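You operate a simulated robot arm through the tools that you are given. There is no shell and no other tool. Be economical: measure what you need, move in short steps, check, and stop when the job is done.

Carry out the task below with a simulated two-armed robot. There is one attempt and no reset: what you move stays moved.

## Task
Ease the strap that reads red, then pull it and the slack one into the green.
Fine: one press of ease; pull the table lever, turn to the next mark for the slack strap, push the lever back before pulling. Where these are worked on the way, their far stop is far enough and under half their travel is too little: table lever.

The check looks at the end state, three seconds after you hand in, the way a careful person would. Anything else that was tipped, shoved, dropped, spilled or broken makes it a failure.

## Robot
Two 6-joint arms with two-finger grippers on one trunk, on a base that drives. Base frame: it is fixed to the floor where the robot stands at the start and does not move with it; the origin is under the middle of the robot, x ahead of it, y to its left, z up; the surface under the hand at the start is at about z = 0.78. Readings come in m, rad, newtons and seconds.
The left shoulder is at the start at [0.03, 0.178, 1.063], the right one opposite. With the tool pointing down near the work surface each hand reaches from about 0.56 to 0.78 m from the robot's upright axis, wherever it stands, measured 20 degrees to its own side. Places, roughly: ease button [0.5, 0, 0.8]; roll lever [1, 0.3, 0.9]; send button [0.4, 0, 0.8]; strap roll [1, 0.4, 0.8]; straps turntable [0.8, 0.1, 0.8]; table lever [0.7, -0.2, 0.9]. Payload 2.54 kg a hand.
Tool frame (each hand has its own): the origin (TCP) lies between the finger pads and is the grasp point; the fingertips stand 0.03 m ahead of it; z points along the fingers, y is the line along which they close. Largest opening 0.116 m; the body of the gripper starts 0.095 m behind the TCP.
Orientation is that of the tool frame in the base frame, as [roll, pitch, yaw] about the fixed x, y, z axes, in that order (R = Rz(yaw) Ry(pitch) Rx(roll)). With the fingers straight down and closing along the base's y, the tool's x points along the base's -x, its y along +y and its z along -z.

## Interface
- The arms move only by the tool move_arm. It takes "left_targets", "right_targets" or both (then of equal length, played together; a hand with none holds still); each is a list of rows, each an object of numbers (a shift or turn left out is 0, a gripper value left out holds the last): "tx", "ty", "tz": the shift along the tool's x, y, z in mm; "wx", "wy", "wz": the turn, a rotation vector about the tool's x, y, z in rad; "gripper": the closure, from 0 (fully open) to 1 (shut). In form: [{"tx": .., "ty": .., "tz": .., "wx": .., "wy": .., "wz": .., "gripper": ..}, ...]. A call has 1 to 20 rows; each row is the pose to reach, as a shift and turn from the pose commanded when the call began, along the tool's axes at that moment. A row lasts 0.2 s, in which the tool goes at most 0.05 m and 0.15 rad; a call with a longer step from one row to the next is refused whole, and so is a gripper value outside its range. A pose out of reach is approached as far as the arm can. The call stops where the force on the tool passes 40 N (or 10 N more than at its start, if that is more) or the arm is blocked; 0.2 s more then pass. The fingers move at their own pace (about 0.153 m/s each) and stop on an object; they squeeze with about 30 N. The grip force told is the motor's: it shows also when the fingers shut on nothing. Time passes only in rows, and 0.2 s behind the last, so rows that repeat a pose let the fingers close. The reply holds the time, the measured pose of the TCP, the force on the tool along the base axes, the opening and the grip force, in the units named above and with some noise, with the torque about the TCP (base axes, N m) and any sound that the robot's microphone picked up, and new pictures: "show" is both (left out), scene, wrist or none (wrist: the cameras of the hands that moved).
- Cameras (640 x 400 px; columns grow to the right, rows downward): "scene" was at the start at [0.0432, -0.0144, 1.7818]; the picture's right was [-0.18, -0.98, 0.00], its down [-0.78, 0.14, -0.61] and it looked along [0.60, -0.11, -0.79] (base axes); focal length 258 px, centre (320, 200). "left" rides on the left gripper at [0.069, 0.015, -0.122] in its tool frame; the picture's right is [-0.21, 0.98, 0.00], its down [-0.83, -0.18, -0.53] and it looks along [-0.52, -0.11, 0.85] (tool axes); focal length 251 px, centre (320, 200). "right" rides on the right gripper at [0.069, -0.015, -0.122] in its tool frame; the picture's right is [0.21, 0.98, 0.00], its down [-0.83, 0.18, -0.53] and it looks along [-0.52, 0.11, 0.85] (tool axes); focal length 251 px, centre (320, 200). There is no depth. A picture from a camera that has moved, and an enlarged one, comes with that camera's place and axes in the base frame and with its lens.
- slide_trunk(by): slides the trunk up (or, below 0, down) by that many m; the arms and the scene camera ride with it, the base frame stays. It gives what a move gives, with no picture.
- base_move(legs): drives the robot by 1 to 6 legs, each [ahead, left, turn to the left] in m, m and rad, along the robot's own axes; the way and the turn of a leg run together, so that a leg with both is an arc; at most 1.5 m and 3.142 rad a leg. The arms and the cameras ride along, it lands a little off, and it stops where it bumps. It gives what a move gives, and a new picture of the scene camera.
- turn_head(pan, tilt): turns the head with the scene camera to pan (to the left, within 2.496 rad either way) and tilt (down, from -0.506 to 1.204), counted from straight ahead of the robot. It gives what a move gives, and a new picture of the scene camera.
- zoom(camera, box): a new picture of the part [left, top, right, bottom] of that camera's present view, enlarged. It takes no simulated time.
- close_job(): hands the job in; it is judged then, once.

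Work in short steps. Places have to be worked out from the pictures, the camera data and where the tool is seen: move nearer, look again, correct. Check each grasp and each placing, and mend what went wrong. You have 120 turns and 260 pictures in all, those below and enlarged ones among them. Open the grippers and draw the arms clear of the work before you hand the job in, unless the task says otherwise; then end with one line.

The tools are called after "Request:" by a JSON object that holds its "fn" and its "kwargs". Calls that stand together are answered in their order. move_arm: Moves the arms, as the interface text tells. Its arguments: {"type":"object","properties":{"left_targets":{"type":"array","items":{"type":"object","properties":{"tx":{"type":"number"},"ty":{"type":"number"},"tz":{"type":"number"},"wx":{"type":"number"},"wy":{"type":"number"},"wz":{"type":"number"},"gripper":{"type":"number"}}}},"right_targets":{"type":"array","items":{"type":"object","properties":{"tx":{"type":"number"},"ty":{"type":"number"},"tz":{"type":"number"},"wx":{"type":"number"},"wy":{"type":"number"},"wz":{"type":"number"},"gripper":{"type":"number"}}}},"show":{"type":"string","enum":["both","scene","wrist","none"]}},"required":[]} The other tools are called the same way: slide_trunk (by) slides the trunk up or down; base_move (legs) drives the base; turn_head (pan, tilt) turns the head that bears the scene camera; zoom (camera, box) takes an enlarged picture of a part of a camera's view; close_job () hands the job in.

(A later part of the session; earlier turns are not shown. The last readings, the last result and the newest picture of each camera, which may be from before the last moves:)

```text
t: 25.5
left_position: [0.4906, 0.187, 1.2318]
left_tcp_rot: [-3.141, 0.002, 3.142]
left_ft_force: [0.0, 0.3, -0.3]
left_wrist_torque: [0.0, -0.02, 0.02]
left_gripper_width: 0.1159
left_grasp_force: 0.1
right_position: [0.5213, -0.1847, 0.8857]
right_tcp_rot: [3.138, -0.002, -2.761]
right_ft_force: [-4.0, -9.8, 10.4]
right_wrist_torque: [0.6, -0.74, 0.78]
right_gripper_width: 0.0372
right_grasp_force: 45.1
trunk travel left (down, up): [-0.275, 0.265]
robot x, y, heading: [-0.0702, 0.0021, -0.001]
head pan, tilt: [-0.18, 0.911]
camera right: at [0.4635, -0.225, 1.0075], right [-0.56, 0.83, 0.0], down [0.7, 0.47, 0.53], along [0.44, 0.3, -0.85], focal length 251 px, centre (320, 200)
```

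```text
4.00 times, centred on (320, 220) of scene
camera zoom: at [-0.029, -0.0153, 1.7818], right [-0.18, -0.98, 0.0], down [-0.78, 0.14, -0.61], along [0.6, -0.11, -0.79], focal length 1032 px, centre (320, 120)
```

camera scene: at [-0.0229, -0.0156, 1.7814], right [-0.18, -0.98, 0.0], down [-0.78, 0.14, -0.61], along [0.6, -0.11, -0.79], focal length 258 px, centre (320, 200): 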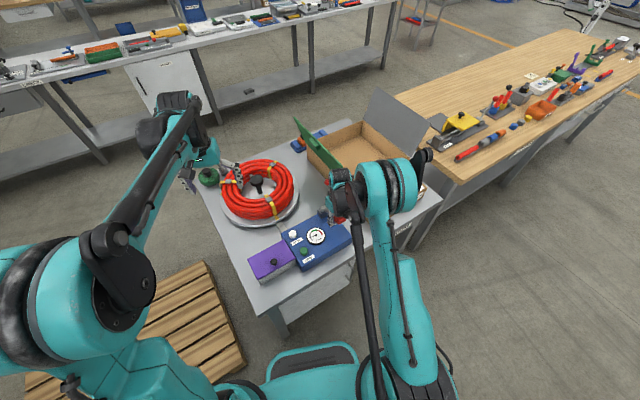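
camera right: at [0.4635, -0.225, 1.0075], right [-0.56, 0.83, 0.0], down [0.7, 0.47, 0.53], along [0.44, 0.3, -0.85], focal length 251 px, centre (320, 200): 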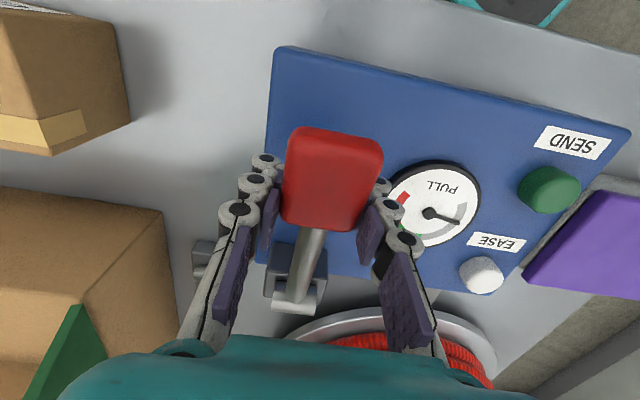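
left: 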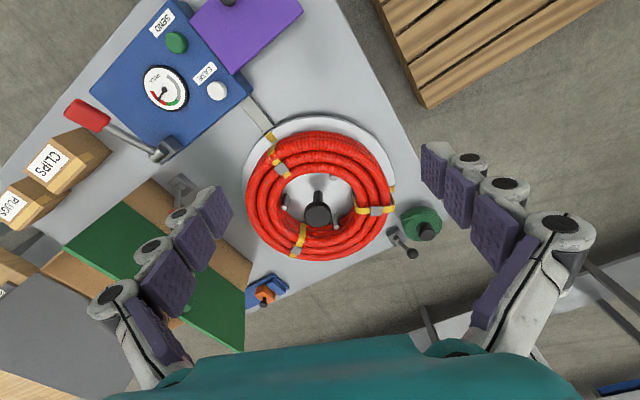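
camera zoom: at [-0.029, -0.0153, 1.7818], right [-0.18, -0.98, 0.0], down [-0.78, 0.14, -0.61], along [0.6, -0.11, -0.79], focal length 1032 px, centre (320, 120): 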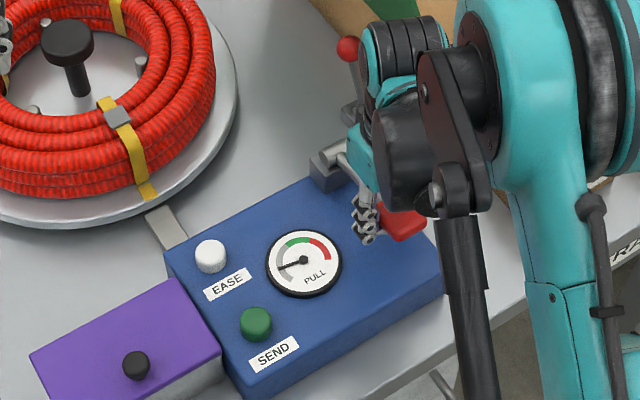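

Comparing pad sizes across pictures shows the lever does spring back; its travel is about 60 mm, and my fingers had held it part-way, so it never re-armed (and the gripped stroke was only half). I release, go up clear, and close for a full press from above.

Request:
{"fn": "move_arm", "kwargs": {"right_targets": [{"gripper": 0.4}, {"gripper": 0.4}, {"tz": -40}, {"tz": -80}, {"tz": -115, "tx": 12}, {"tz": -115, "tx": 12, "gripper": 1}, {"tz": -115, "tx": 12}, {"tz": -115, "tx": 12}], "show": "wrist"}}

Request:
{"fn": "zoom", "kwargs": {"camera": "scene", "box": [270, 170, 370, 270]}}

```text
t: 27.3
left_position: [0.4925, 0.1892, 1.23]
left_tcp_rot: [3.142, 0.0, -3.139]
left_ft_force: [0.3, -0.5, 0.2]
left_wrist_torque: [-0.03, 0.01, 0.0]
left_gripper_width: 0.1162
left_grasp_force: 0.0
right_position: [0.5124, -0.1911, 0.9998]
right_tcp_rot: [3.14, -0.003, -2.761]
right_ft_force: [1.3, 0.9, 1.1]
right_wrist_torque: [0.02, 0.0, -0.02]
right_gripper_width: 0.0
right_grasp_force: 29.0
trunk travel left (down, up): [-0.275, 0.265]
robot x, y, heading: [-0.0723, 0.0035, -0.002]
head pan, tilt: [-0.18, 0.911]
camera right: at [0.4551, -0.2297, 1.1222], right [-0.56, 0.83, 0.0], down [0.7, 0.47, 0.53], along [0.44, 0.3, -0.85], focal length 251 px, centre (320, 200)
```

right: 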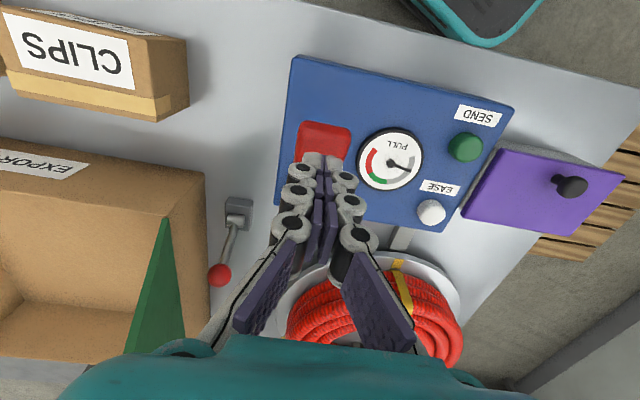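

```text
4.00 times, centred on (320, 220) of scene
camera zoom: at [-0.0266, -0.0142, 1.7818], right [-0.18, -0.98, 0.0], down [-0.78, 0.14, -0.61], along [0.6, -0.11, -0.79], focal length 1032 px, centre (320, 120)
```

zoom: 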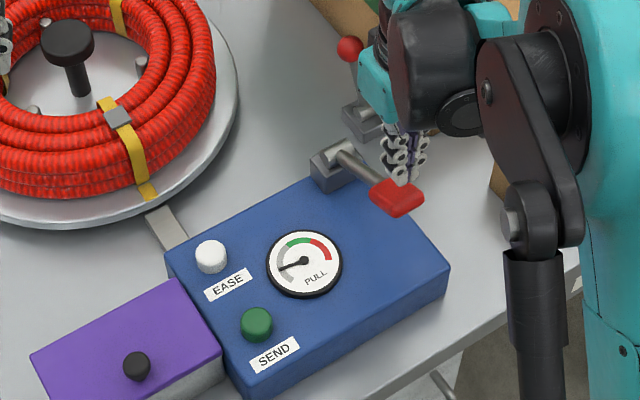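

The lever is at its top stop. I press from 1.000 down to about 0.922 (as in the counted first stroke) and return to the top.

Request:
{"fn": "move_arm", "kwargs": {"right_targets": [{"tz": 25}, {"tz": 40}, {"tz": 50}, {"tz": 60}, {"tz": 68}, {"tz": 74}, {"tz": 78}, {"tz": 78}, {"tz": 40}, {"tz": 0}, {"tz": 0}, {"tz": 0}], "show": "wrist"}}

Request:
{"fn": "zoom", "kwargs": {"camera": "scene", "box": [270, 170, 370, 270]}}

```text
t: 29.9
left_position: [0.4935, 0.1892, 1.2294]
left_tcp_rot: [3.139, 0.001, 3.141]
left_ft_force: [0.1, 0.6, 0.5]
left_wrist_torque: [-0.02, -0.02, -0.03]
left_gripper_width: 0.1157
left_grasp_force: 0.1
right_position: [0.5131, -0.1891, 1.0]
right_tcp_rot: [3.139, -0.001, -2.762]
right_ft_force: [1.1, 0.2, 0.8]
right_wrist_torque: [-0.01, 0.01, 0.01]
right_gripper_width: 0.0
right_grasp_force: 28.5
trunk travel left (down, up): [-0.275, 0.265]
robot x, y, heading: [-0.0692, -0.002, 0.002]
head pan, tilt: [-0.18, 0.911]
camera right: at [0.4552, -0.2291, 1.1224], right [-0.56, 0.83, 0.0], down [0.7, 0.47, 0.53], along [0.44, 0.3, -0.85], focal length 251 px, centre (320, 200)
```

right: 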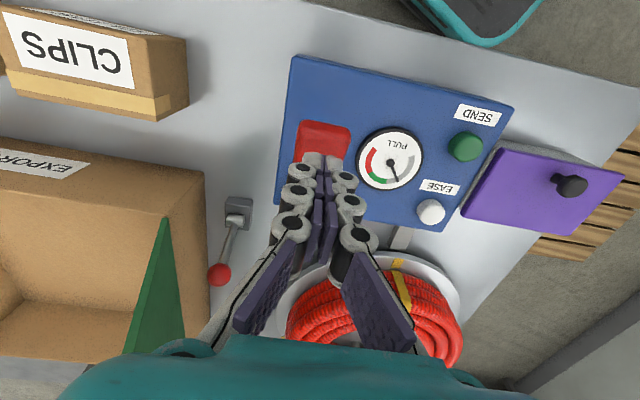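

```text
4.00 times, centred on (320, 220) of scene
camera zoom: at [-0.0275, -0.0141, 1.7818], right [-0.18, -0.98, 0.0], down [-0.78, 0.14, -0.61], along [0.6, -0.11, -0.79], focal length 1032 px, centre (320, 120)
```

zoom: 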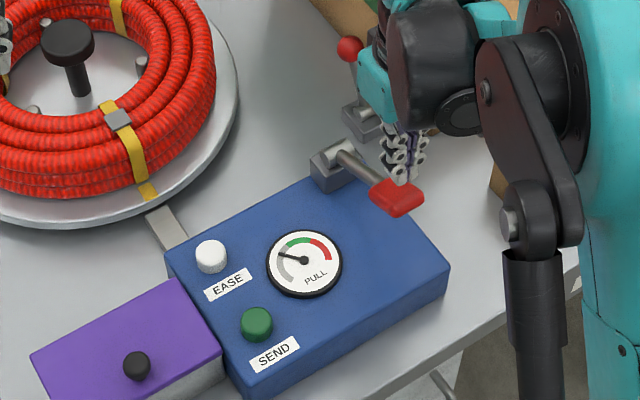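

It counted: the needle advanced to near the end of grey. One more identical stroke should put it in the green.

Request:
{"fn": "move_arm", "kwargs": {"right_targets": [{"tz": 25}, {"tz": 40}, {"tz": 50}, {"tz": 60}, {"tz": 68}, {"tz": 74}, {"tz": 78}, {"tz": 78}, {"tz": 40}, {"tz": 0}, {"tz": 0}, {"tz": 0}], "show": "none"}}

Request:
{"fn": "zoom", "kwargs": {"camera": "right", "box": [280, 90, 480, 220]}}

```text
t: 32.5
left_position: [0.4937, 0.1895, 1.2301]
left_tcp_rot: [3.141, 0.0, -3.141]
left_ft_force: [0.4, -0.9, 0.1]
left_wrist_torque: [0.0, 0.0, -0.01]
left_gripper_width: 0.116
left_grasp_force: 0.1
right_position: [0.512, -0.1898, 1.0]
right_tcp_rot: [3.14, -0.001, -2.761]
right_ft_force: [-0.4, -0.7, -0.4]
right_wrist_torque: [0.0, 0.0, 0.0]
right_gripper_width: 0.0002
right_grasp_force: 28.7
trunk travel left (down, up): [-0.275, 0.265]
robot x, y, heading: [-0.0693, -0.0012, 0.002]
head pan, tilt: [-0.18, 0.911]
```

```text
3.08 times, centred on (380, 155) of right
camera zoom: at [0.4544, -0.2291, 1.1225], right [-0.56, 0.83, 0.0], down [0.7, 0.47, 0.53], along [0.44, 0.3, -0.85], focal length 774 px, centre (135, 338)
```

zoom: 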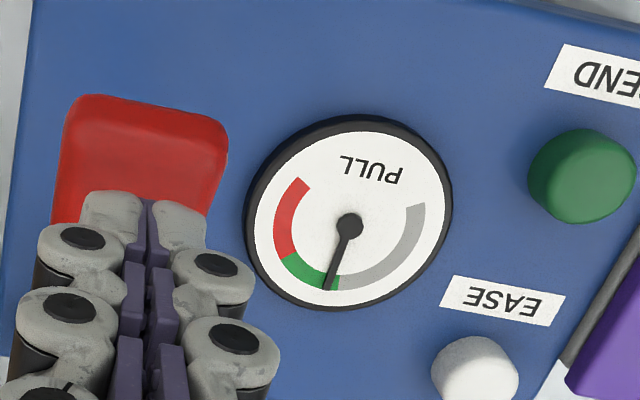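

The needle sits in the green and another stroke would overshoot, so the first strap is done. Next is the table lever at about [0.748,-0.194,0.887], leaning away from the robot; I raise the right hand and drive 0.11 m ahead to reach it and the turntable.

Request:
{"fn": "move_arm", "kwargs": {"right_targets": [{"tz": -45, "wz": 0.1}, {"tz": -90, "wz": 0.2}, {"tz": -130, "wz": 0.3}, {"tz": -130, "wz": 0.38, "gripper": 0.5}, {"tz": -130, "wz": 0.38}], "show": "none"}}

Request:
{"fn": "base_move", "kwargs": {"legs": [[0.11, 0, 0]]}}

Request:
{"fn": "zoom", "kwargs": {"camera": "right", "box": [120, 0, 520, 400]}}

```text
t: 33.7
left_position: [0.4937, 0.1888, 1.2314]
left_tcp_rot: [-3.141, 0.0, -3.141]
left_ft_force: [-0.3, -0.4, 0.5]
left_wrist_torque: [-0.01, -0.03, 0.02]
left_gripper_width: 0.1157
left_grasp_force: 0.2
right_position: [0.5123, -0.1903, 1.1303]
right_tcp_rot: [-3.141, -0.005, 3.142]
right_ft_force: [-0.1, 0.2, -0.1]
right_wrist_torque: [0.02, -0.02, 0.0]
right_gripper_width: 0.0583
right_grasp_force: 0.0
trunk travel left (down, up): [-0.275, 0.265]
robot x, y, heading: [-0.07, 0.0001, -0.005]
head pan, tilt: [-0.18, 0.911]
```

```text
t: 35.0
left_position: [0.583, 0.1908, 1.2318]
left_tcp_rot: [-3.141, 0.001, -3.131]
left_ft_force: [-0.9, 0.7, 0.9]
left_wrist_torque: [0.0, -0.05, -0.01]
left_gripper_width: 0.1158
left_grasp_force: 0.1
right_position: [0.6048, -0.1853, 1.1305]
right_tcp_rot: [3.14, 0.0, -3.131]
right_ft_force: [-0.7, 0.2, -0.1]
right_wrist_torque: [0.01, -0.07, 0.0]
right_gripper_width: 0.0581
right_grasp_force: 0.1
trunk travel left (down, up): [-0.275, 0.265]
robot x, y, heading: [0.0199, -0.0043, 0.008]
head pan, tilt: [-0.18, 0.911]
stopped in leg 1: the robot was blocked; the commanded pose is now the measured one
camera scene: at [0.0622, -0.017, 1.7819], right [-0.17, -0.99, 0.0], down [-0.78, 0.13, -0.61], along [0.61, -0.1, -0.79], focal length 258 px, centre (320, 200)
```

scene: 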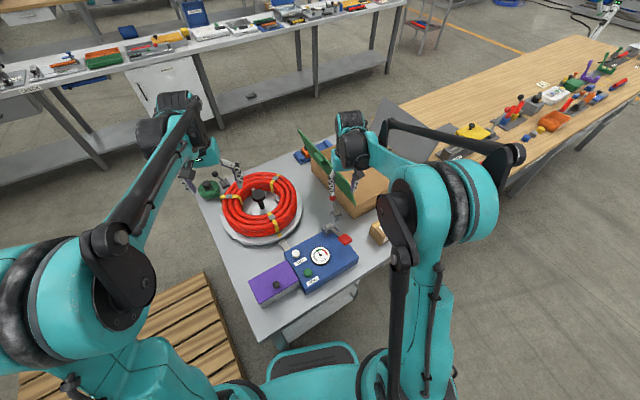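

```text
1.00 times, centred on (320, 200) of right (not enlarged: the box is as wide or as high as the picture)
camera zoom: at [0.5368, -0.2022, 1.253], right [-0.23, 0.97, 0.0], down [0.82, 0.19, 0.53], along [0.52, 0.12, -0.85], focal length 251 px, centre (320, 200)
```

zoom: 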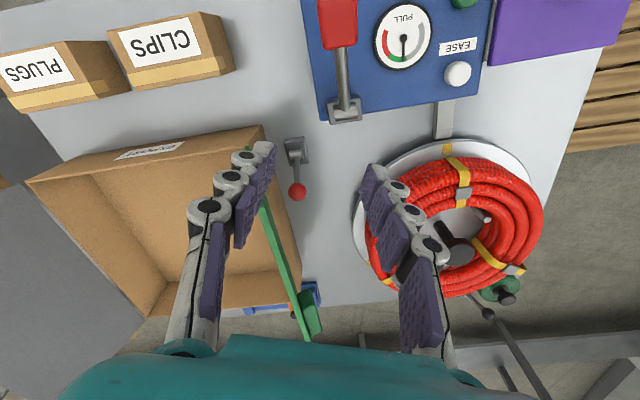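

The base bumped slightly at x=0.02, but the ball's ray still gives [0.752,-0.192,0.887], so the table hasn't shifted. I back off 1 cm, then rotate the right hand 90° so its fingers close along x, straddling the ball fore and aft and staying clear of the box lid.

Request:
{"fn": "base_move", "kwargs": {"legs": [[-0.012, 0, -0.008]]}}

Request:
{"fn": "move_arm", "kwargs": {"right_targets": [{"tx": -14, "wz": 0.143}, {"tx": -28, "wz": 0.286}, {"tx": -42, "wz": 0.429}, {"tx": -56, "wz": 0.571}, {"tx": -70, "wz": 0.714}, {"tx": -84, "wz": 0.857}, {"tx": -98, "wz": 1.0}, {"tx": -112, "wz": 1.143}, {"tx": -126, "wz": 1.286}, {"tx": -140, "wz": 1.43}, {"tx": -150, "wz": 1.57}, {"tx": -155, "wz": 1.57}]}}

```text
t: 35.8
left_position: [0.5761, 0.1871, 1.2288]
left_tcp_rot: [3.141, 0.0, -3.14]
left_ft_force: [-0.4, -0.4, 0.4]
left_wrist_torque: [0.0, 0.03, -0.02]
left_gripper_width: 0.1162
left_grasp_force: 0.1
right_position: [0.5959, -0.1898, 1.1287]
right_tcp_rot: [3.141, -0.003, -3.139]
right_ft_force: [0.1, 0.5, -0.1]
right_wrist_torque: [0.0, 0.0, -0.02]
right_gripper_width: 0.0581
right_grasp_force: 0.2
trunk travel left (down, up): [-0.275, 0.265]
robot x, y, heading: [0.0111, -0.0009, 0.007]
head pan, tilt: [-0.18, 0.911]
camera scene: at [0.0559, -0.0167, 1.7817], right [-0.18, -0.98, 0.0], down [-0.78, 0.14, -0.61], along [0.6, -0.11, -0.79], focal length 258 px, centre (320, 200)
```

scene: 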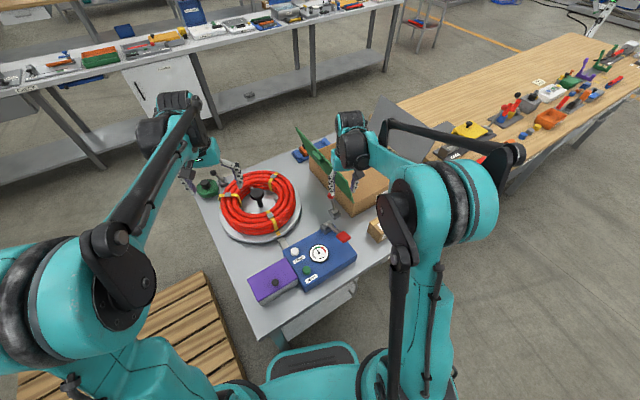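

```text
t: 38.4
left_position: [0.5739, 0.1866, 1.2295]
left_tcp_rot: [-3.14, 0.001, -3.141]
left_ft_force: [0.8, -0.6, 0.7]
left_wrist_torque: [0.01, 0.01, 0.01]
left_gripper_width: 0.1159
left_grasp_force: 0.1
right_position: [0.7495, -0.1897, 1.1285]
right_tcp_rot: [-3.14, 0.0, 1.573]
right_ft_force: [-0.5, 0.9, 0.4]
right_wrist_torque: [0.02, 0.02, -0.01]
right_gripper_width: 0.058
right_grasp_force: 0.0
trunk travel left (down, up): [-0.275, 0.265]
robot x, y, heading: [0.0103, -0.0017, 0.004]
head pan, tilt: [-0.18, 0.911]
camera scene: at [0.0538, -0.0169, 1.7818], right [-0.18, -0.98, 0.0], down [-0.78, 0.14, -0.61], along [0.6, -0.11, -0.79], focal length 258 px, centre (320, 200)
camera right: at [0.7348, -0.1213, 1.2513], right [0.98, 0.22, 0.0], down [0.18, -0.83, 0.53], along [0.11, -0.52, -0.85], focal length 251 px, centre (320, 200)
```

scene: 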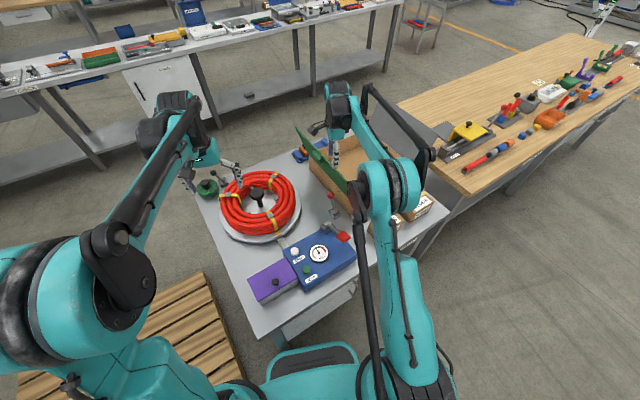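
right: 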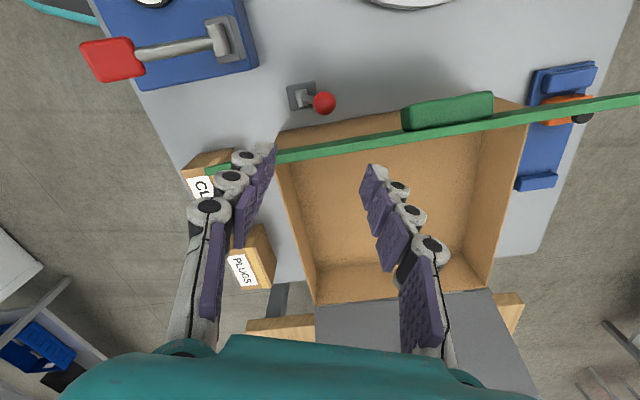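

The lid's top edge (about y -0.203, z 1.03) stands right beside the ball, so a vertical descent is too tight. I'll move to the +y side, align with the lever's swing (~19°), and tilt the fingers in from the left.

Request:
{"fn": "move_arm", "kwargs": {"right_targets": [{"tx": 20, "ty": -5, "wz": -0.1}, {"tx": 45, "ty": -12, "tz": 0, "wz": -0.2}, {"tx": 70, "ty": -20, "tz": 20, "wz": -0.34}, {"tx": 70, "ty": -20, "tz": 48, "wz": -0.34}], "show": "none"}}

Request:
{"fn": "move_arm", "kwargs": {"right_targets": [{"wy": -0.14}, {"wy": -0.28}, {"wy": -0.42}, {"wy": -0.55}, {"wy": -0.55}]}}

```text
t: 39.4
left_position: [0.5763, 0.187, 1.2308]
left_tcp_rot: [3.141, 0.0, -3.14]
left_ft_force: [0.4, 0.0, -0.4]
left_wrist_torque: [0.03, 0.04, 0.02]
left_gripper_width: 0.116
left_grasp_force: 0.1
right_position: [0.7297, -0.1219, 1.0796]
right_tcp_rot: [-3.14, -0.002, 1.917]
right_ft_force: [0.3, -0.2, -0.4]
right_wrist_torque: [-0.01, 0.01, 0.0]
right_gripper_width: 0.0581
right_grasp_force: 0.0
trunk travel left (down, up): [-0.275, 0.265]
robot x, y, heading: [0.0093, -0.0028, 0.006]
head pan, tilt: [-0.18, 0.911]
```

```text
t: 40.6
left_position: [0.5748, 0.1867, 1.2294]
left_tcp_rot: [3.141, 0.002, -3.14]
left_ft_force: [0.0, 0.4, 0.3]
left_wrist_torque: [0.0, 0.0, 0.01]
left_gripper_width: 0.116
left_grasp_force: 0.1
right_position: [0.7292, -0.1215, 1.0808]
right_tcp_rot: [-3.141, 0.55, 1.915]
right_ft_force: [-0.1, -0.3, -0.9]
right_wrist_torque: [0.03, -0.02, -0.01]
right_gripper_width: 0.0578
right_grasp_force: 0.0
trunk travel left (down, up): [-0.275, 0.265]
robot x, y, heading: [0.0122, -0.0015, -0.003]
head pan, tilt: [-0.18, 0.911]
camera scene: at [0.0535, -0.0174, 1.7818], right [-0.18, -0.98, 0.0], down [-0.78, 0.14, -0.61], along [0.6, -0.11, -0.79], focal length 258 px, centre (320, 200)
camera right: at [0.6737, -0.0104, 1.1497], right [0.86, 0.5, -0.11], down [0.32, -0.34, 0.89], along [0.41, -0.8, -0.45], focal length 251 px, centre (320, 200)
```

scene: 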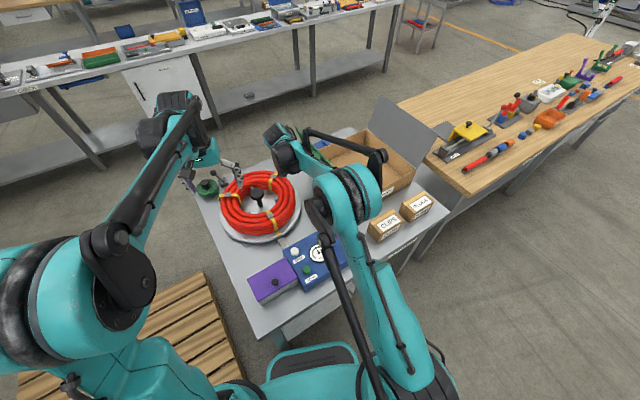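
right: 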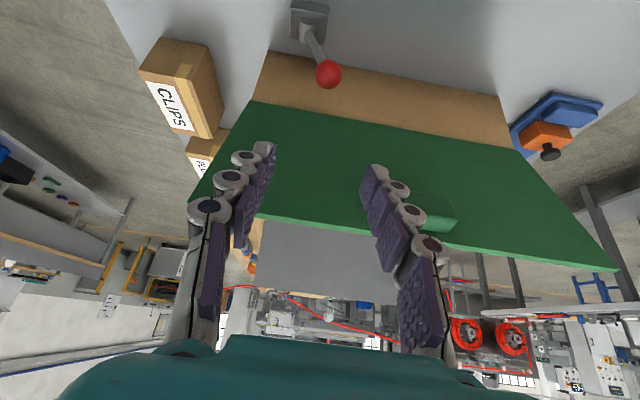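

The tilted view confirms the ball at [0.754,-0.189,0.887]. I shift 40 mm in tool x and advance 120 mm along the fingers, then check.

Request:
{"fn": "move_arm", "kwargs": {"right_targets": [{"tx": 20}, {"tx": 40, "tz": 25}, {"tx": 40, "tz": 60}, {"tx": 40, "tz": 95}, {"tx": 40, "tz": 125}, {"tx": 40, "tz": 125}], "show": "wrist"}}

```text
t: 42.0
left_position: [0.5743, 0.1881, 1.2308]
left_tcp_rot: [-3.141, 0.001, -3.14]
left_ft_force: [-0.6, 0.0, 0.9]
left_wrist_torque: [-0.02, -0.03, 0.04]
left_gripper_width: 0.1158
left_grasp_force: 0.0
right_position: [0.7394, -0.151, 0.9527]
right_tcp_rot: [-3.141, 0.551, 1.915]
right_ft_force: [0.0, 0.5, 0.1]
right_wrist_torque: [-0.04, -0.03, -0.01]
right_gripper_width: 0.0581
right_grasp_force: 0.1
trunk travel left (down, up): [-0.275, 0.265]
robot x, y, heading: [0.01, -0.0035, 0.005]
head pan, tilt: [-0.18, 0.911]
camera right: at [0.6838, -0.0397, 1.0226], right [0.86, 0.5, -0.11], down [0.32, -0.34, 0.89], along [0.41, -0.8, -0.45], focal length 251 px, centre (320, 200)
```

right: 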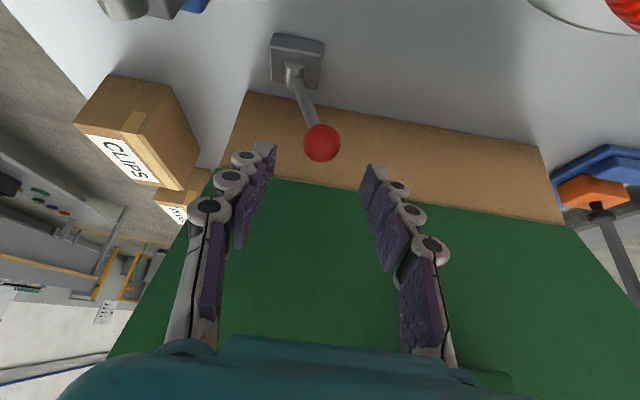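

Aligned. I advance 62 mm so that the ball sits between the fingers.

Request:
{"fn": "move_arm", "kwargs": {"right_targets": [{"tz": 25}, {"tz": 48}, {"tz": 62}, {"tz": 62}], "show": "wrist"}}

```text
t: 43.0
left_position: [0.5747, 0.1869, 1.2311]
left_tcp_rot: [3.141, 0.002, -3.139]
left_ft_force: [-0.5, 0.4, 0.4]
left_wrist_torque: [-0.02, -0.03, -0.01]
left_gripper_width: 0.1159
left_grasp_force: 0.1
right_position: [0.7499, -0.1793, 0.8999]
right_tcp_rot: [-3.139, 0.548, 1.917]
right_ft_force: [0.7, -0.7, 0.0]
right_wrist_torque: [0.04, 0.01, 0.02]
right_gripper_width: 0.0581
right_grasp_force: 0.1
trunk travel left (down, up): [-0.275, 0.265]
robot x, y, heading: [0.0101, -0.0031, 0.008]
head pan, tilt: [-0.18, 0.911]
camera right: at [0.6949, -0.07, 0.9693], right [0.86, 0.5, -0.11], down [0.32, -0.34, 0.89], along [0.41, -0.8, -0.45], focal length 251 px, centre (320, 200)
```

right: 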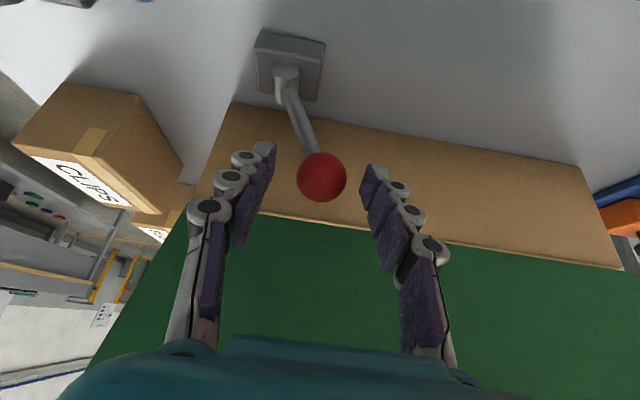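

The ball is between the fingertips. I advance 8 mm more, narrow the fingers to a loose cage, and pull the lever toward the robot.

Request:
{"fn": "move_arm", "kwargs": {"right_targets": [{"tz": 8, "gripper": 0.68}, {"tz": 8}, {"tz": 8, "ty": -12}, {"tz": 8, "ty": -24}, {"tz": 7, "ty": -36}, {"tz": 6, "ty": -48}, {"tz": 7, "ty": -60}, {"tz": 8, "ty": -72}, {"tz": 8, "ty": -84}, {"tz": 8, "ty": -94}, {"tz": 8, "ty": -94}]}}

```text
t: 45.3
left_position: [0.5791, 0.1884, 1.2284]
left_tcp_rot: [-3.141, -0.002, -3.138]
left_ft_force: [-0.1, -0.7, 0.6]
left_wrist_torque: [0.05, 0.02, -0.01]
left_gripper_width: 0.1161
left_grasp_force: 0.0
right_position: [0.6714, -0.2128, 0.8925]
right_tcp_rot: [3.132, 0.55, 1.921]
right_ft_force: [32.8, 4.4, -3.1]
right_wrist_torque: [0.0, -0.18, 0.17]
right_gripper_width: 0.0567
right_grasp_force: 14.7
trunk travel left (down, up): [-0.275, 0.265]
robot x, y, heading: [0.0088, -0.0032, 0.002]
head pan, tilt: [-0.18, 0.911]
stopped in row 11 (right hand): the force on the tool passed its limit at 42 N (the readings are from after the stop); the commanded pose is now the measured one
camera scene: at [0.0602, -0.0165, 1.7816], right [-0.18, -0.98, 0.0], down [-0.78, 0.14, -0.61], along [0.6, -0.11, -0.79], focal length 258 px, centre (320, 200)
camera right: at [0.6151, -0.1033, 0.961], right [0.85, 0.51, -0.11], down [0.31, -0.34, 0.89], along [0.42, -0.79, -0.45], focal length 251 px, centre (320, 200)
```

scene: 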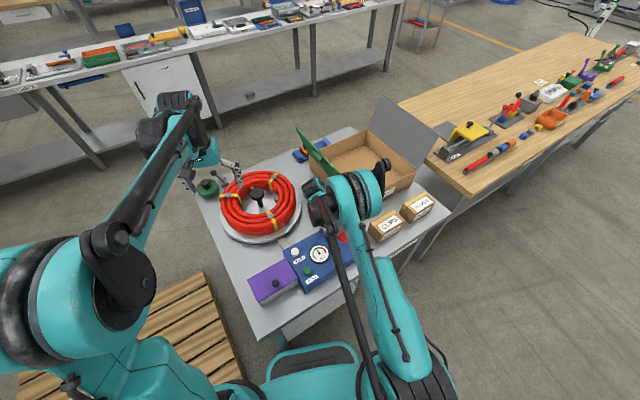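
right: 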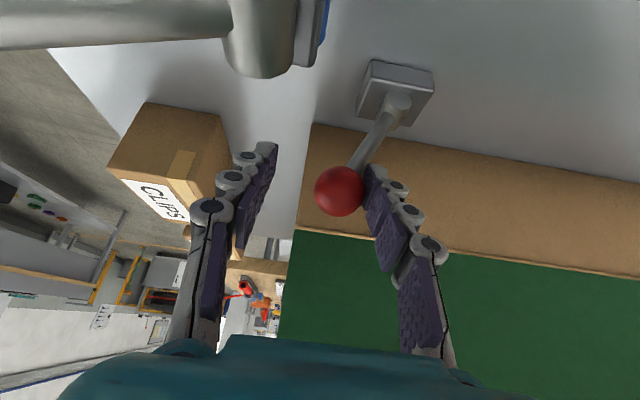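

The lever is over at its near stop. I relieve the force and withdraw the right hand along its fingers, then look at the lever and turntable.

Request:
{"fn": "move_arm", "kwargs": {"right_targets": [{"ty": 12}, {"ty": 8, "tz": -30, "gripper": 0.5}, {"ty": 8, "tz": -70}, {"ty": 8, "tz": -110, "tx": -20}, {"ty": 8, "tz": -150, "tx": -60}, {"ty": 8, "tz": -170, "tx": -90}, {"ty": 8, "tz": -170, "tx": -90}]}}

Request:
{"fn": "zoom", "kwargs": {"camera": "scene", "box": [190, 120, 370, 310]}}

```text
refused: row 5 steps farther than a row can; nothing moved
```

```text
2.11 times, centred on (280, 215) of scene
camera zoom: at [0.0602, -0.0165, 1.7816], right [-0.18, -0.98, 0.0], down [-0.78, 0.14, -0.61], along [0.6, -0.11, -0.79], focal length 543 px, centre (404, 168)
```

zoom: 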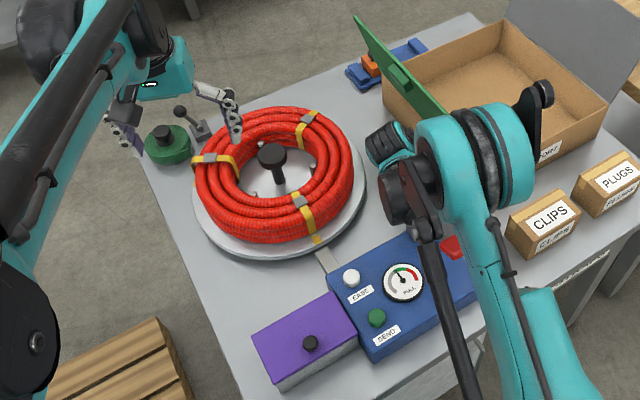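

A row was too long; I redo the withdrawal with shorter steps.

Request:
{"fn": "move_arm", "kwargs": {"right_targets": [{"ty": 12}, {"ty": 8, "tz": -30, "gripper": 0.5}, {"ty": 8, "tz": -70}, {"ty": 8, "tz": -105, "tx": -20}, {"ty": 8, "tz": -135, "tx": -50}, {"ty": 8, "tz": -160, "tx": -80}, {"ty": 8, "tz": -170, "tx": -90}, {"ty": 8, "tz": -170, "tx": -90}]}}

Request:
{"fn": "zoom", "kwargs": {"camera": "left", "box": [150, 80, 470, 280]}}

```text
t: 47.1
left_position: [0.5759, 0.1879, 1.2296]
left_tcp_rot: [-3.141, 0.001, -3.139]
left_ft_force: [-0.2, 0.2, 0.7]
left_wrist_torque: [0.01, -0.01, 0.02]
left_gripper_width: 0.1163
left_grasp_force: 0.0
right_position: [0.6689, -0.2014, 1.0867]
right_tcp_rot: [3.135, 0.549, 1.917]
right_ft_force: [-0.7, -0.1, -0.2]
right_wrist_torque: [0.01, -0.03, 0.05]
right_gripper_width: 0.0582
right_grasp_force: 0.0
trunk travel left (down, up): [-0.275, 0.265]
robot x, y, heading: [0.009, -0.0011, 0.003]
head pan, tilt: [-0.18, 0.911]
camera scene: at [0.0544, -0.0168, 1.7818], right [-0.18, -0.98, 0.0], down [-0.78, 0.14, -0.61], along [0.6, -0.11, -0.79], focal length 258 px, centre (320, 200)
camera right: at [0.6128, -0.0911, 1.1551], right [0.86, 0.51, -0.11], down [0.31, -0.34, 0.89], along [0.41, -0.79, -0.45], focal length 251 px, centre (320, 200)
```

scene: 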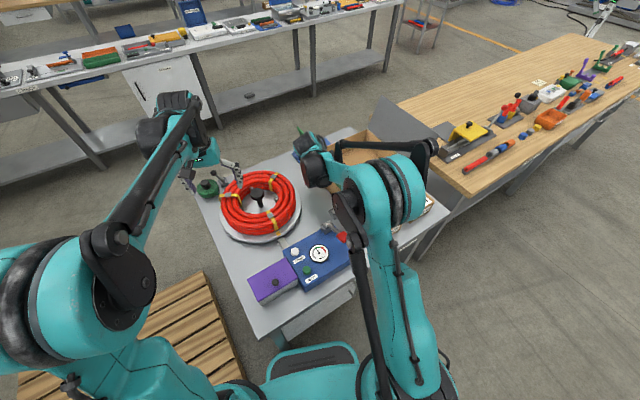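
right: 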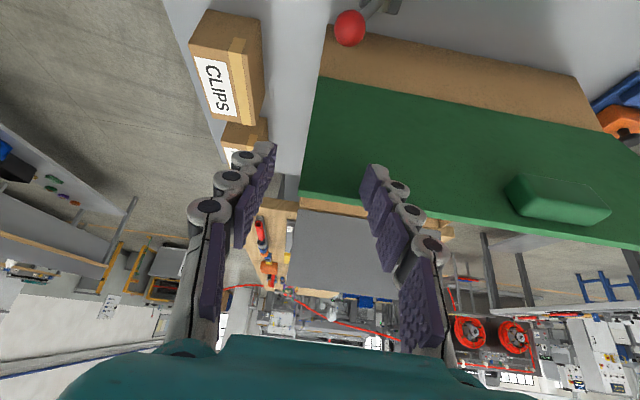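

```text
2.00 times, centred on (310, 180) of left
camera zoom: at [0.5071, 0.2036, 1.3512], right [0.21, 0.98, 0.0], down [0.83, -0.18, 0.53], along [0.52, -0.11, -0.85], focal length 503 px, centre (340, 240)
```

zoom: 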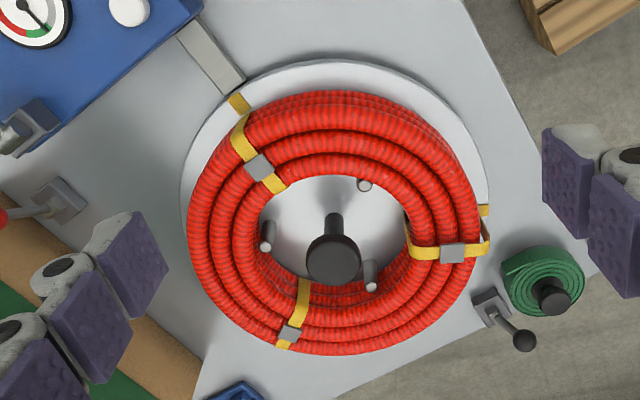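

The lever stays pulled. Now I bring the left hand above the turntable centre to look at the knob and pegs.

Request:
{"fn": "move_arm", "kwargs": {"left_targets": [{"tx": -34, "ty": -12, "tz": 20}, {"tx": -68, "ty": -24, "tz": 40}, {"tx": -102, "ty": -36, "tz": 60}, {"tx": -136, "ty": -48, "tz": 80}, {"tx": -165, "ty": -58, "tz": 100}, {"tx": -165, "ty": -58, "tz": 100}]}}

```text
t: 48.5
left_position: [0.7379, 0.1301, 1.1305]
left_tcp_rot: [3.14, 0.001, -3.137]
left_ft_force: [0.1, 0.0, 0.2]
left_wrist_torque: [-0.02, -0.03, -0.01]
left_gripper_width: 0.1159
left_grasp_force: 0.0
right_position: [0.6669, -0.2011, 1.0863]
right_tcp_rot: [3.136, 0.551, 1.917]
right_ft_force: [-0.8, 0.9, -0.9]
right_wrist_torque: [0.01, -0.04, 0.04]
right_gripper_width: 0.058
right_grasp_force: 0.1
trunk travel left (down, up): [-0.275, 0.265]
robot x, y, heading: [0.0113, -0.0052, 0.003]
head pan, tilt: [-0.18, 0.911]
camera scene: at [0.0532, -0.0165, 1.7819], right [-0.18, -0.98, 0.0], down [-0.78, 0.14, -0.61], along [0.6, -0.11, -0.79], focal length 258 px, centre (320, 200)
camera left: at [0.6703, 0.1459, 1.2518], right [0.21, 0.98, 0.0], down [0.83, -0.18, 0.54], along [0.52, -0.11, -0.84], focal length 251 px, centre (320, 200)
```

scene: 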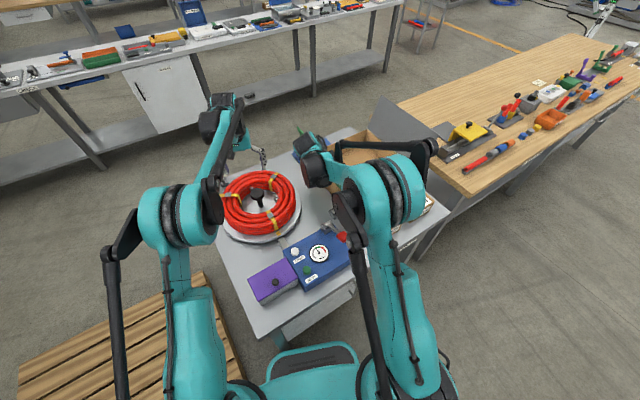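
left: 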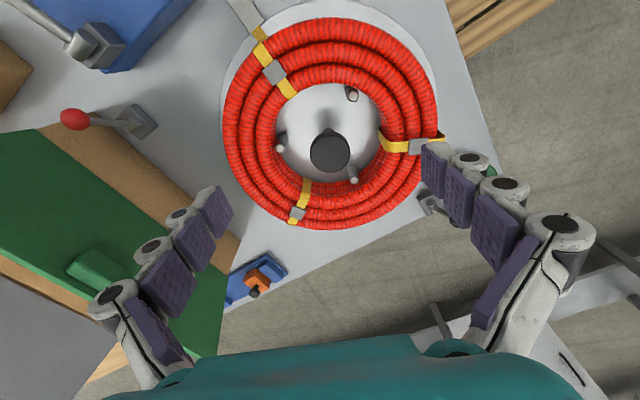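

The knob is a central post at about [0.80,0.134,0.91]; the slack strap (≈74°) must turn counter-clockwise about 125° to the head (≈205°). I go above the knob and pre-rotate the hand clockwise by 1.0 rad.

Request:
{"fn": "move_arm", "kwargs": {"left_targets": [{"tx": -9, "ty": 0, "tz": 5, "wz": 0.14}, {"tx": -18, "ty": 1, "tz": 20, "wz": 0.28}, {"tx": -27, "ty": 2, "tz": 35, "wz": 0.42}, {"tx": -36, "ty": 3, "tz": 50, "wz": 0.56}, {"tx": -45, "ty": 4, "tz": 65, "wz": 0.7}, {"tx": -54, "ty": 4, "tz": 80, "wz": 0.85}, {"tx": -62, "ty": 4, "tz": 95, "wz": 1.0}, {"tx": -62, "ty": 4, "tz": 95, "wz": 1.0}], "show": "both"}}

```text
t: 50.3
left_position: [0.8023, 0.1336, 1.036]
left_tcp_rot: [3.141, 0.0, 2.144]
left_ft_force: [-0.1, -0.5, 0.5]
left_wrist_torque: [0.01, 0.0, -0.03]
left_gripper_width: 0.116
left_grasp_force: 0.0
right_position: [0.6683, -0.2009, 1.0862]
right_tcp_rot: [3.137, 0.549, 1.917]
right_ft_force: [0.3, 0.3, 0.5]
right_wrist_torque: [0.01, -0.02, 0.01]
right_gripper_width: 0.0581
right_grasp_force: 0.1
trunk travel left (down, up): [-0.275, 0.265]
robot x, y, heading: [0.0099, 0.0003, 0.001]
head pan, tilt: [-0.18, 0.911]
camera scene: at [0.0539, -0.0168, 1.7818], right [-0.18, -0.98, 0.0], down [-0.78, 0.14, -0.61], along [0.6, -0.11, -0.79], focal length 258 px, centre (320, 200)
camera left: at [0.7789, 0.2015, 1.1569], right [0.94, 0.35, 0.0], down [0.29, -0.79, 0.53], along [0.19, -0.5, -0.85], focal length 251 px, centre (320, 200)
```

scene: 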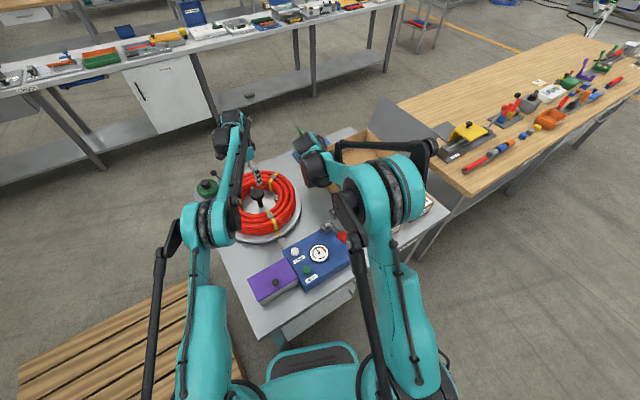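
left: 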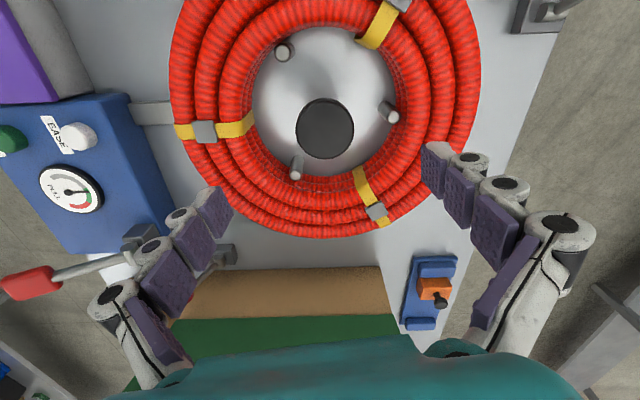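

Triangulating both views puts the knob top at [0.811,0.131,0.897], diameter about 6 cm. I correct the position, narrow the fingers to ~85 mm and descend partway.

Request:
{"fn": "move_arm", "kwargs": {"left_targets": [{"tx": -7, "ty": 6, "tz": 20, "gripper": 0.27}, {"tx": -7, "ty": 6, "tz": 50}, {"tx": -7, "ty": 6, "tz": 90}, {"tx": -7, "ty": 6, "tz": 90}], "show": "wrist"}}

```text
t: 51.3
left_position: [0.809, 0.1319, 0.9474]
left_tcp_rot: [3.137, 0.004, 2.145]
left_ft_force: [0.0, 0.1, 0.6]
left_wrist_torque: [-0.02, -0.05, 0.0]
left_gripper_width: 0.0845
left_grasp_force: 0.1
right_position: [0.6687, -0.2, 1.0857]
right_tcp_rot: [3.137, 0.548, 1.916]
right_ft_force: [-0.4, -0.4, -0.2]
right_wrist_torque: [0.02, -0.01, 0.02]
right_gripper_width: 0.0582
right_grasp_force: 0.1
trunk travel left (down, up): [-0.275, 0.265]
robot x, y, heading: [0.0132, -0.0015, -0.003]
head pan, tilt: [-0.18, 0.911]
camera left: at [0.7851, 0.1981, 1.0681], right [0.94, 0.35, 0.0], down [0.29, -0.79, 0.53], along [0.19, -0.5, -0.85], focal length 251 px, centre (320, 200)
```

left: 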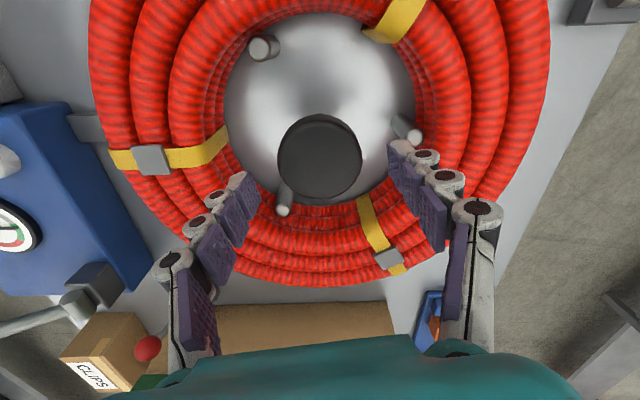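

The knob is centred between the fingers with pegs clear. I lower 47 mm and close on it.

Request:
{"fn": "move_arm", "kwargs": {"left_targets": [{"tz": 25}, {"tz": 47}, {"tz": 47, "gripper": 1}, {"tz": 47}, {"tz": 47}], "show": "wrist"}}

```text
t: 52.1
left_position: [0.8035, 0.1387, 0.9037]
left_tcp_rot: [3.122, 0.006, 2.15]
left_ft_force: [21.0, 7.4, 1.1]
left_wrist_torque: [-0.59, -0.45, 0.13]
left_gripper_width: 0.0579
left_grasp_force: 29.8
left hand out of reach, approached as far as the arm can: row 1, 2, 3
right_position: [0.6706, -0.1987, 1.0859]
right_tcp_rot: [3.138, 0.551, 1.919]
right_ft_force: [0.0, -0.2, -0.6]
right_wrist_torque: [0.03, -0.02, 0.03]
right_gripper_width: 0.0583
right_grasp_force: 0.0
trunk travel left (down, up): [-0.275, 0.265]
robot x, y, heading: [0.0145, -0.0023, 0.006]
head pan, tilt: [-0.18, 0.911]
stopped in row 3 (left hand): the force on the tool passed its limit at 48 N (the readings are from after the stop); the commanded pose is now the measured one
camera left: at [0.7766, 0.2055, 1.0256], right [0.93, 0.36, 0.02], down [0.29, -0.79, 0.53], along [0.21, -0.49, -0.85], focal length 251 px, centre (320, 200)
```

left: 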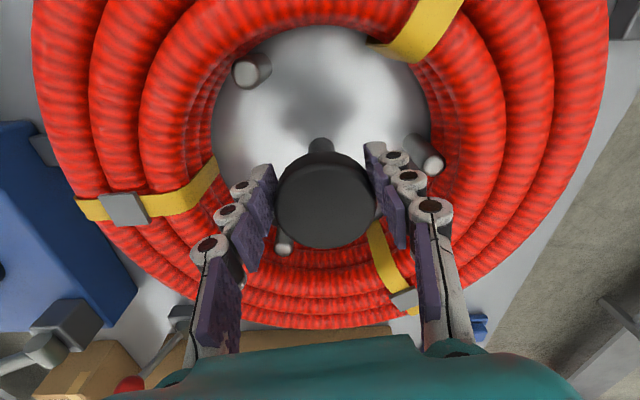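

The arm reaches its limit at the knob, so I won't crank there. The three pegs (about 76 mm radius around [0.811,0.1335]) are nearer: the one at ≈[0.752,0.181] can be cranked around the near side. I release the knob and rise.

Request:
{"fn": "move_arm", "kwargs": {"left_targets": [{"gripper": 0.27}, {"gripper": 0.27}, {"tz": -30}, {"tz": -70}, {"tz": -70}], "show": "wrist"}}

```text
t: 53.3
left_position: [0.7985, 0.1372, 0.9751]
left_tcp_rot: [3.127, 0.003, 2.15]
left_ft_force: [0.7, 0.0, 0.5]
left_wrist_torque: [0.0, 0.01, 0.0]
left_gripper_width: 0.0847
left_grasp_force: 0.1
right_position: [0.6694, -0.2002, 1.0867]
right_tcp_rot: [3.137, 0.55, 1.918]
right_ft_force: [0.3, 0.5, -0.2]
right_wrist_torque: [0.0, 0.03, -0.02]
right_gripper_width: 0.0576
right_grasp_force: 0.1
trunk travel left (down, up): [-0.275, 0.265]
robot x, y, heading: [0.0146, -0.0016, 0.007]
head pan, tilt: [-0.18, 0.911]
camera left: at [0.773, 0.2033, 1.0962], right [0.93, 0.35, 0.01], down [0.29, -0.79, 0.53], along [0.2, -0.49, -0.85], focal length 251 px, centre (320, 200)
```

left: 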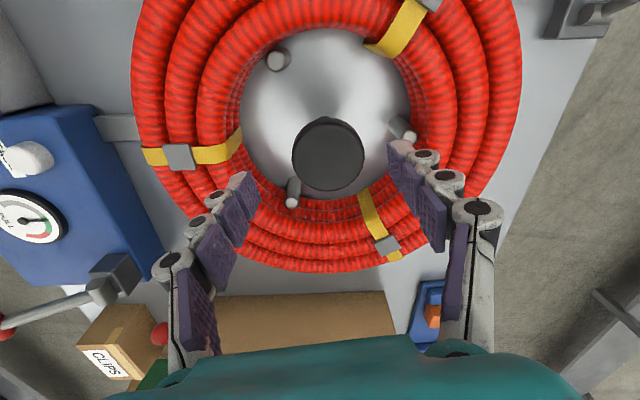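

I now move over the near peg with the closing axis tangential, fingers narrowed to ~40 mm.

Request:
{"fn": "move_arm", "kwargs": {"left_targets": [{"tx": 20, "ty": -4, "wz": -0.1, "gripper": 0.62}, {"tx": 40, "ty": -9, "wz": -0.2}, {"tx": 57, "ty": -13, "wz": -0.31}, {"tx": 57, "ty": -13, "wz": -0.31}], "show": "wrist"}}

```text
t: 54.3
left_position: [0.756, 0.1769, 0.9748]
left_tcp_rot: [3.129, 0.007, 2.461]
left_ft_force: [0.1, 0.2, -0.7]
left_wrist_torque: [0.02, -0.01, -0.01]
left_gripper_width: 0.0442
left_grasp_force: 0.0
right_position: [0.6689, -0.2011, 1.0867]
right_tcp_rot: [3.139, 0.549, 1.918]
right_ft_force: [0.4, -0.7, -0.1]
right_wrist_torque: [-0.03, 0.02, 0.02]
right_gripper_width: 0.0578
right_grasp_force: 0.2
trunk travel left (down, up): [-0.275, 0.265]
robot x, y, heading: [0.0128, -0.0024, -0.002]
head pan, tilt: [-0.18, 0.911]
camera left: at [0.7115, 0.2331, 1.096], right [0.78, 0.62, 0.01], down [0.52, -0.66, 0.54], along [0.34, -0.41, -0.84], focal length 251 px, centre (320, 200)
```

left: 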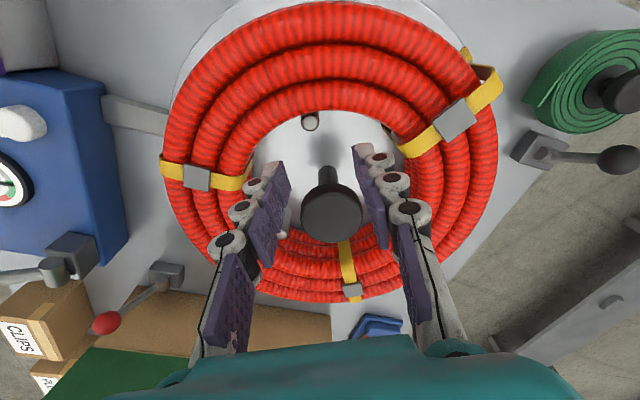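

Peg A is nearly centred; I shift 4 mm out and 5 mm sideways, and lower halfway to verify clearance.

Request:
{"fn": "move_arm", "kwargs": {"left_targets": [{"tx": 4, "ty": -5, "tz": 25}, {"tx": 4, "ty": -5, "tz": 55}, {"tx": 4, "ty": -5, "tz": 65}, {"tx": 4, "ty": -5, "tz": 65}], "show": "wrist"}}

```text
t: 55.3
left_position: [0.7519, 0.1763, 0.9098]
left_tcp_rot: [3.131, 0.006, 2.457]
left_ft_force: [1.6, -0.6, -0.4]
left_wrist_torque: [0.01, -0.06, 0.07]
left_gripper_width: 0.0438
left_grasp_force: 0.1
right_position: [0.6703, -0.2016, 1.0867]
right_tcp_rot: [3.139, 0.549, 1.919]
right_ft_force: [-0.6, 0.1, 0.0]
right_wrist_torque: [-0.03, 0.0, 0.02]
right_gripper_width: 0.0579
right_grasp_force: 0.0
trunk travel left (down, up): [-0.275, 0.265]
robot x, y, heading: [0.0162, -0.0007, 0.001]
head pan, tilt: [-0.18, 0.911]
camera left: at [0.7069, 0.2315, 1.0299], right [0.78, 0.62, 0.01], down [0.52, -0.66, 0.54], along [0.34, -0.41, -0.84], focal length 251 px, centre (320, 200)
```

left: 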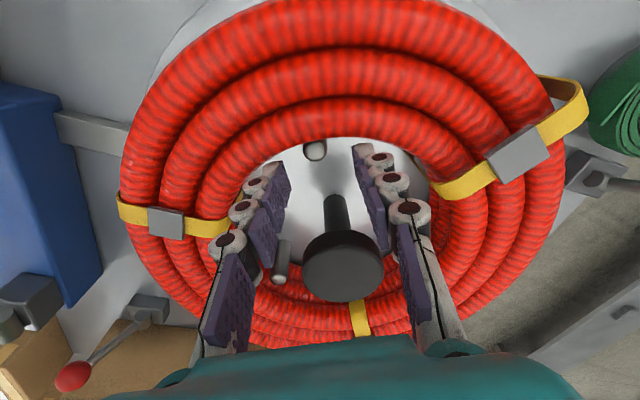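

The peg lies between the fingers, slightly outboard. I nudge 2 mm out and 3 mm sideways, and lower 42 mm.

Request:
{"fn": "move_arm", "kwargs": {"left_targets": [{"tx": 2, "ty": -3, "tz": 14}, {"tx": 2, "ty": -3, "tz": 28}, {"tx": 2, "ty": -3, "tz": 42}, {"tx": 2, "ty": -3, "tz": 42}], "show": "wrist"}}

```text
t: 56.3
left_position: [0.7487, 0.176, 0.8671]
left_tcp_rot: [3.126, 0.007, 2.459]
left_ft_force: [1.8, -0.6, -0.2]
left_wrist_torque: [0.0, -0.02, 0.06]
left_gripper_width: 0.0436
left_grasp_force: 0.0
right_position: [0.6691, -0.201, 1.0863]
right_tcp_rot: [3.138, 0.551, 1.917]
right_ft_force: [0.8, 0.3, -0.4]
right_wrist_torque: [0.01, -0.01, 0.02]
right_gripper_width: 0.0582
right_grasp_force: 0.1
trunk travel left (down, up): [-0.275, 0.265]
robot x, y, heading: [0.0104, -0.0077, 0.003]
head pan, tilt: [-0.18, 0.911]
camera left: at [0.7037, 0.2307, 0.9883], right [0.78, 0.62, 0.01], down [0.52, -0.66, 0.54], along [0.34, -0.41, -0.84], focal length 251 px, centre (320, 200)
```

left: 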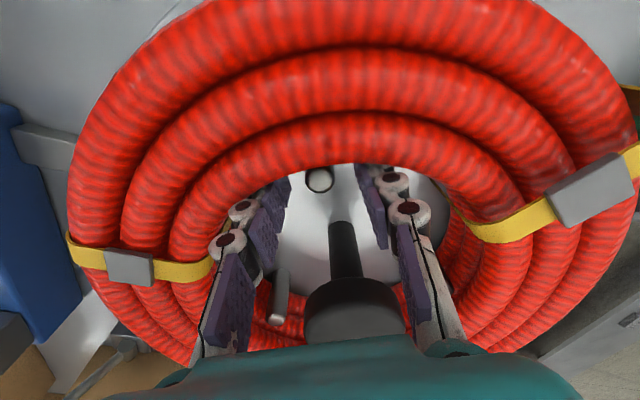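

The peg stands between the fingers. I close to a snug cage and crank counter-clockwise about the turntable centre for 0.6 rad, yawing with it.

Request:
{"fn": "move_arm", "kwargs": {"left_targets": [{"gripper": 0.82}, {"gripper": 0.82}, {"tx": -1.3, "ty": -8.9, "wz": -0.12}, {"tx": -3.6, "ty": -17.7, "wz": -0.24}, {"tx": -6.9, "ty": -26, "wz": -0.36}, {"tx": -11.2, "ty": -34, "wz": -0.48}, {"tx": -16.5, "ty": -41.3, "wz": -0.6}, {"tx": -16.5, "ty": -41.3, "wz": -0.6}]}}

```text
t: 58.1
left_position: [0.7353, 0.1317, 0.867]
left_tcp_rot: [3.134, 0.014, 3.061]
left_ft_force: [0.0, -0.1, -0.1]
left_wrist_torque: [-0.05, -0.01, -0.02]
left_gripper_width: 0.021
left_grasp_force: 0.0
right_position: [0.6692, -0.2001, 1.0861]
right_tcp_rot: [3.136, 0.549, 1.918]
right_ft_force: [-0.4, -0.1, -0.9]
right_wrist_torque: [0.02, 0.0, -0.01]
right_gripper_width: 0.058
right_grasp_force: 0.1
trunk travel left (down, up): [-0.275, 0.265]
robot x, y, heading: [0.0101, -0.001, 0.001]
head pan, tilt: [-0.18, 0.911]
camera scene: at [0.0548, -0.0166, 1.7818], right [-0.18, -0.98, 0.0], down [-0.78, 0.14, -0.61], along [0.6, -0.11, -0.79], focal length 258 px, centre (320, 200)
camera left: at [0.6674, 0.1533, 0.9879], right [0.29, 0.96, 0.01], down [0.8, -0.25, 0.54], along [0.52, -0.15, -0.84], focal length 251 px, centre (320, 200)
```

scene: 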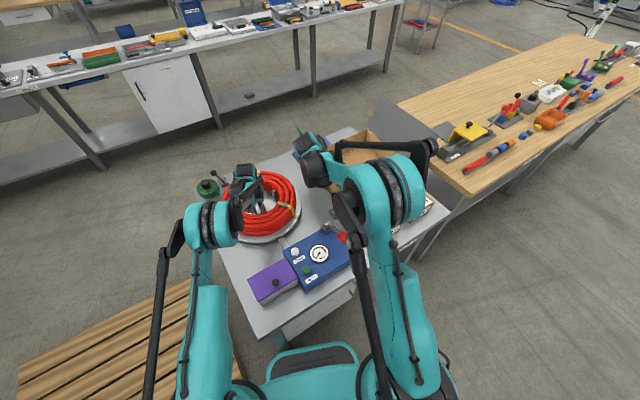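
left: 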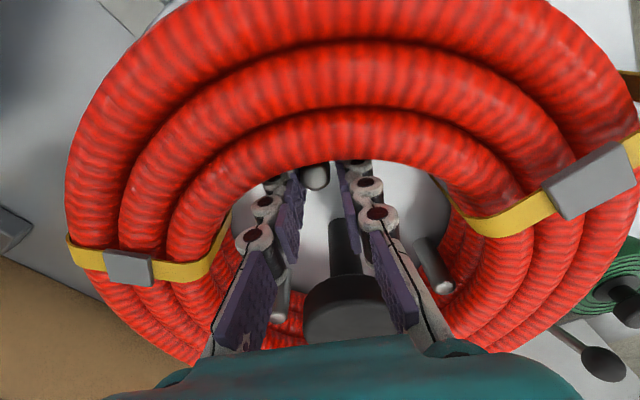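

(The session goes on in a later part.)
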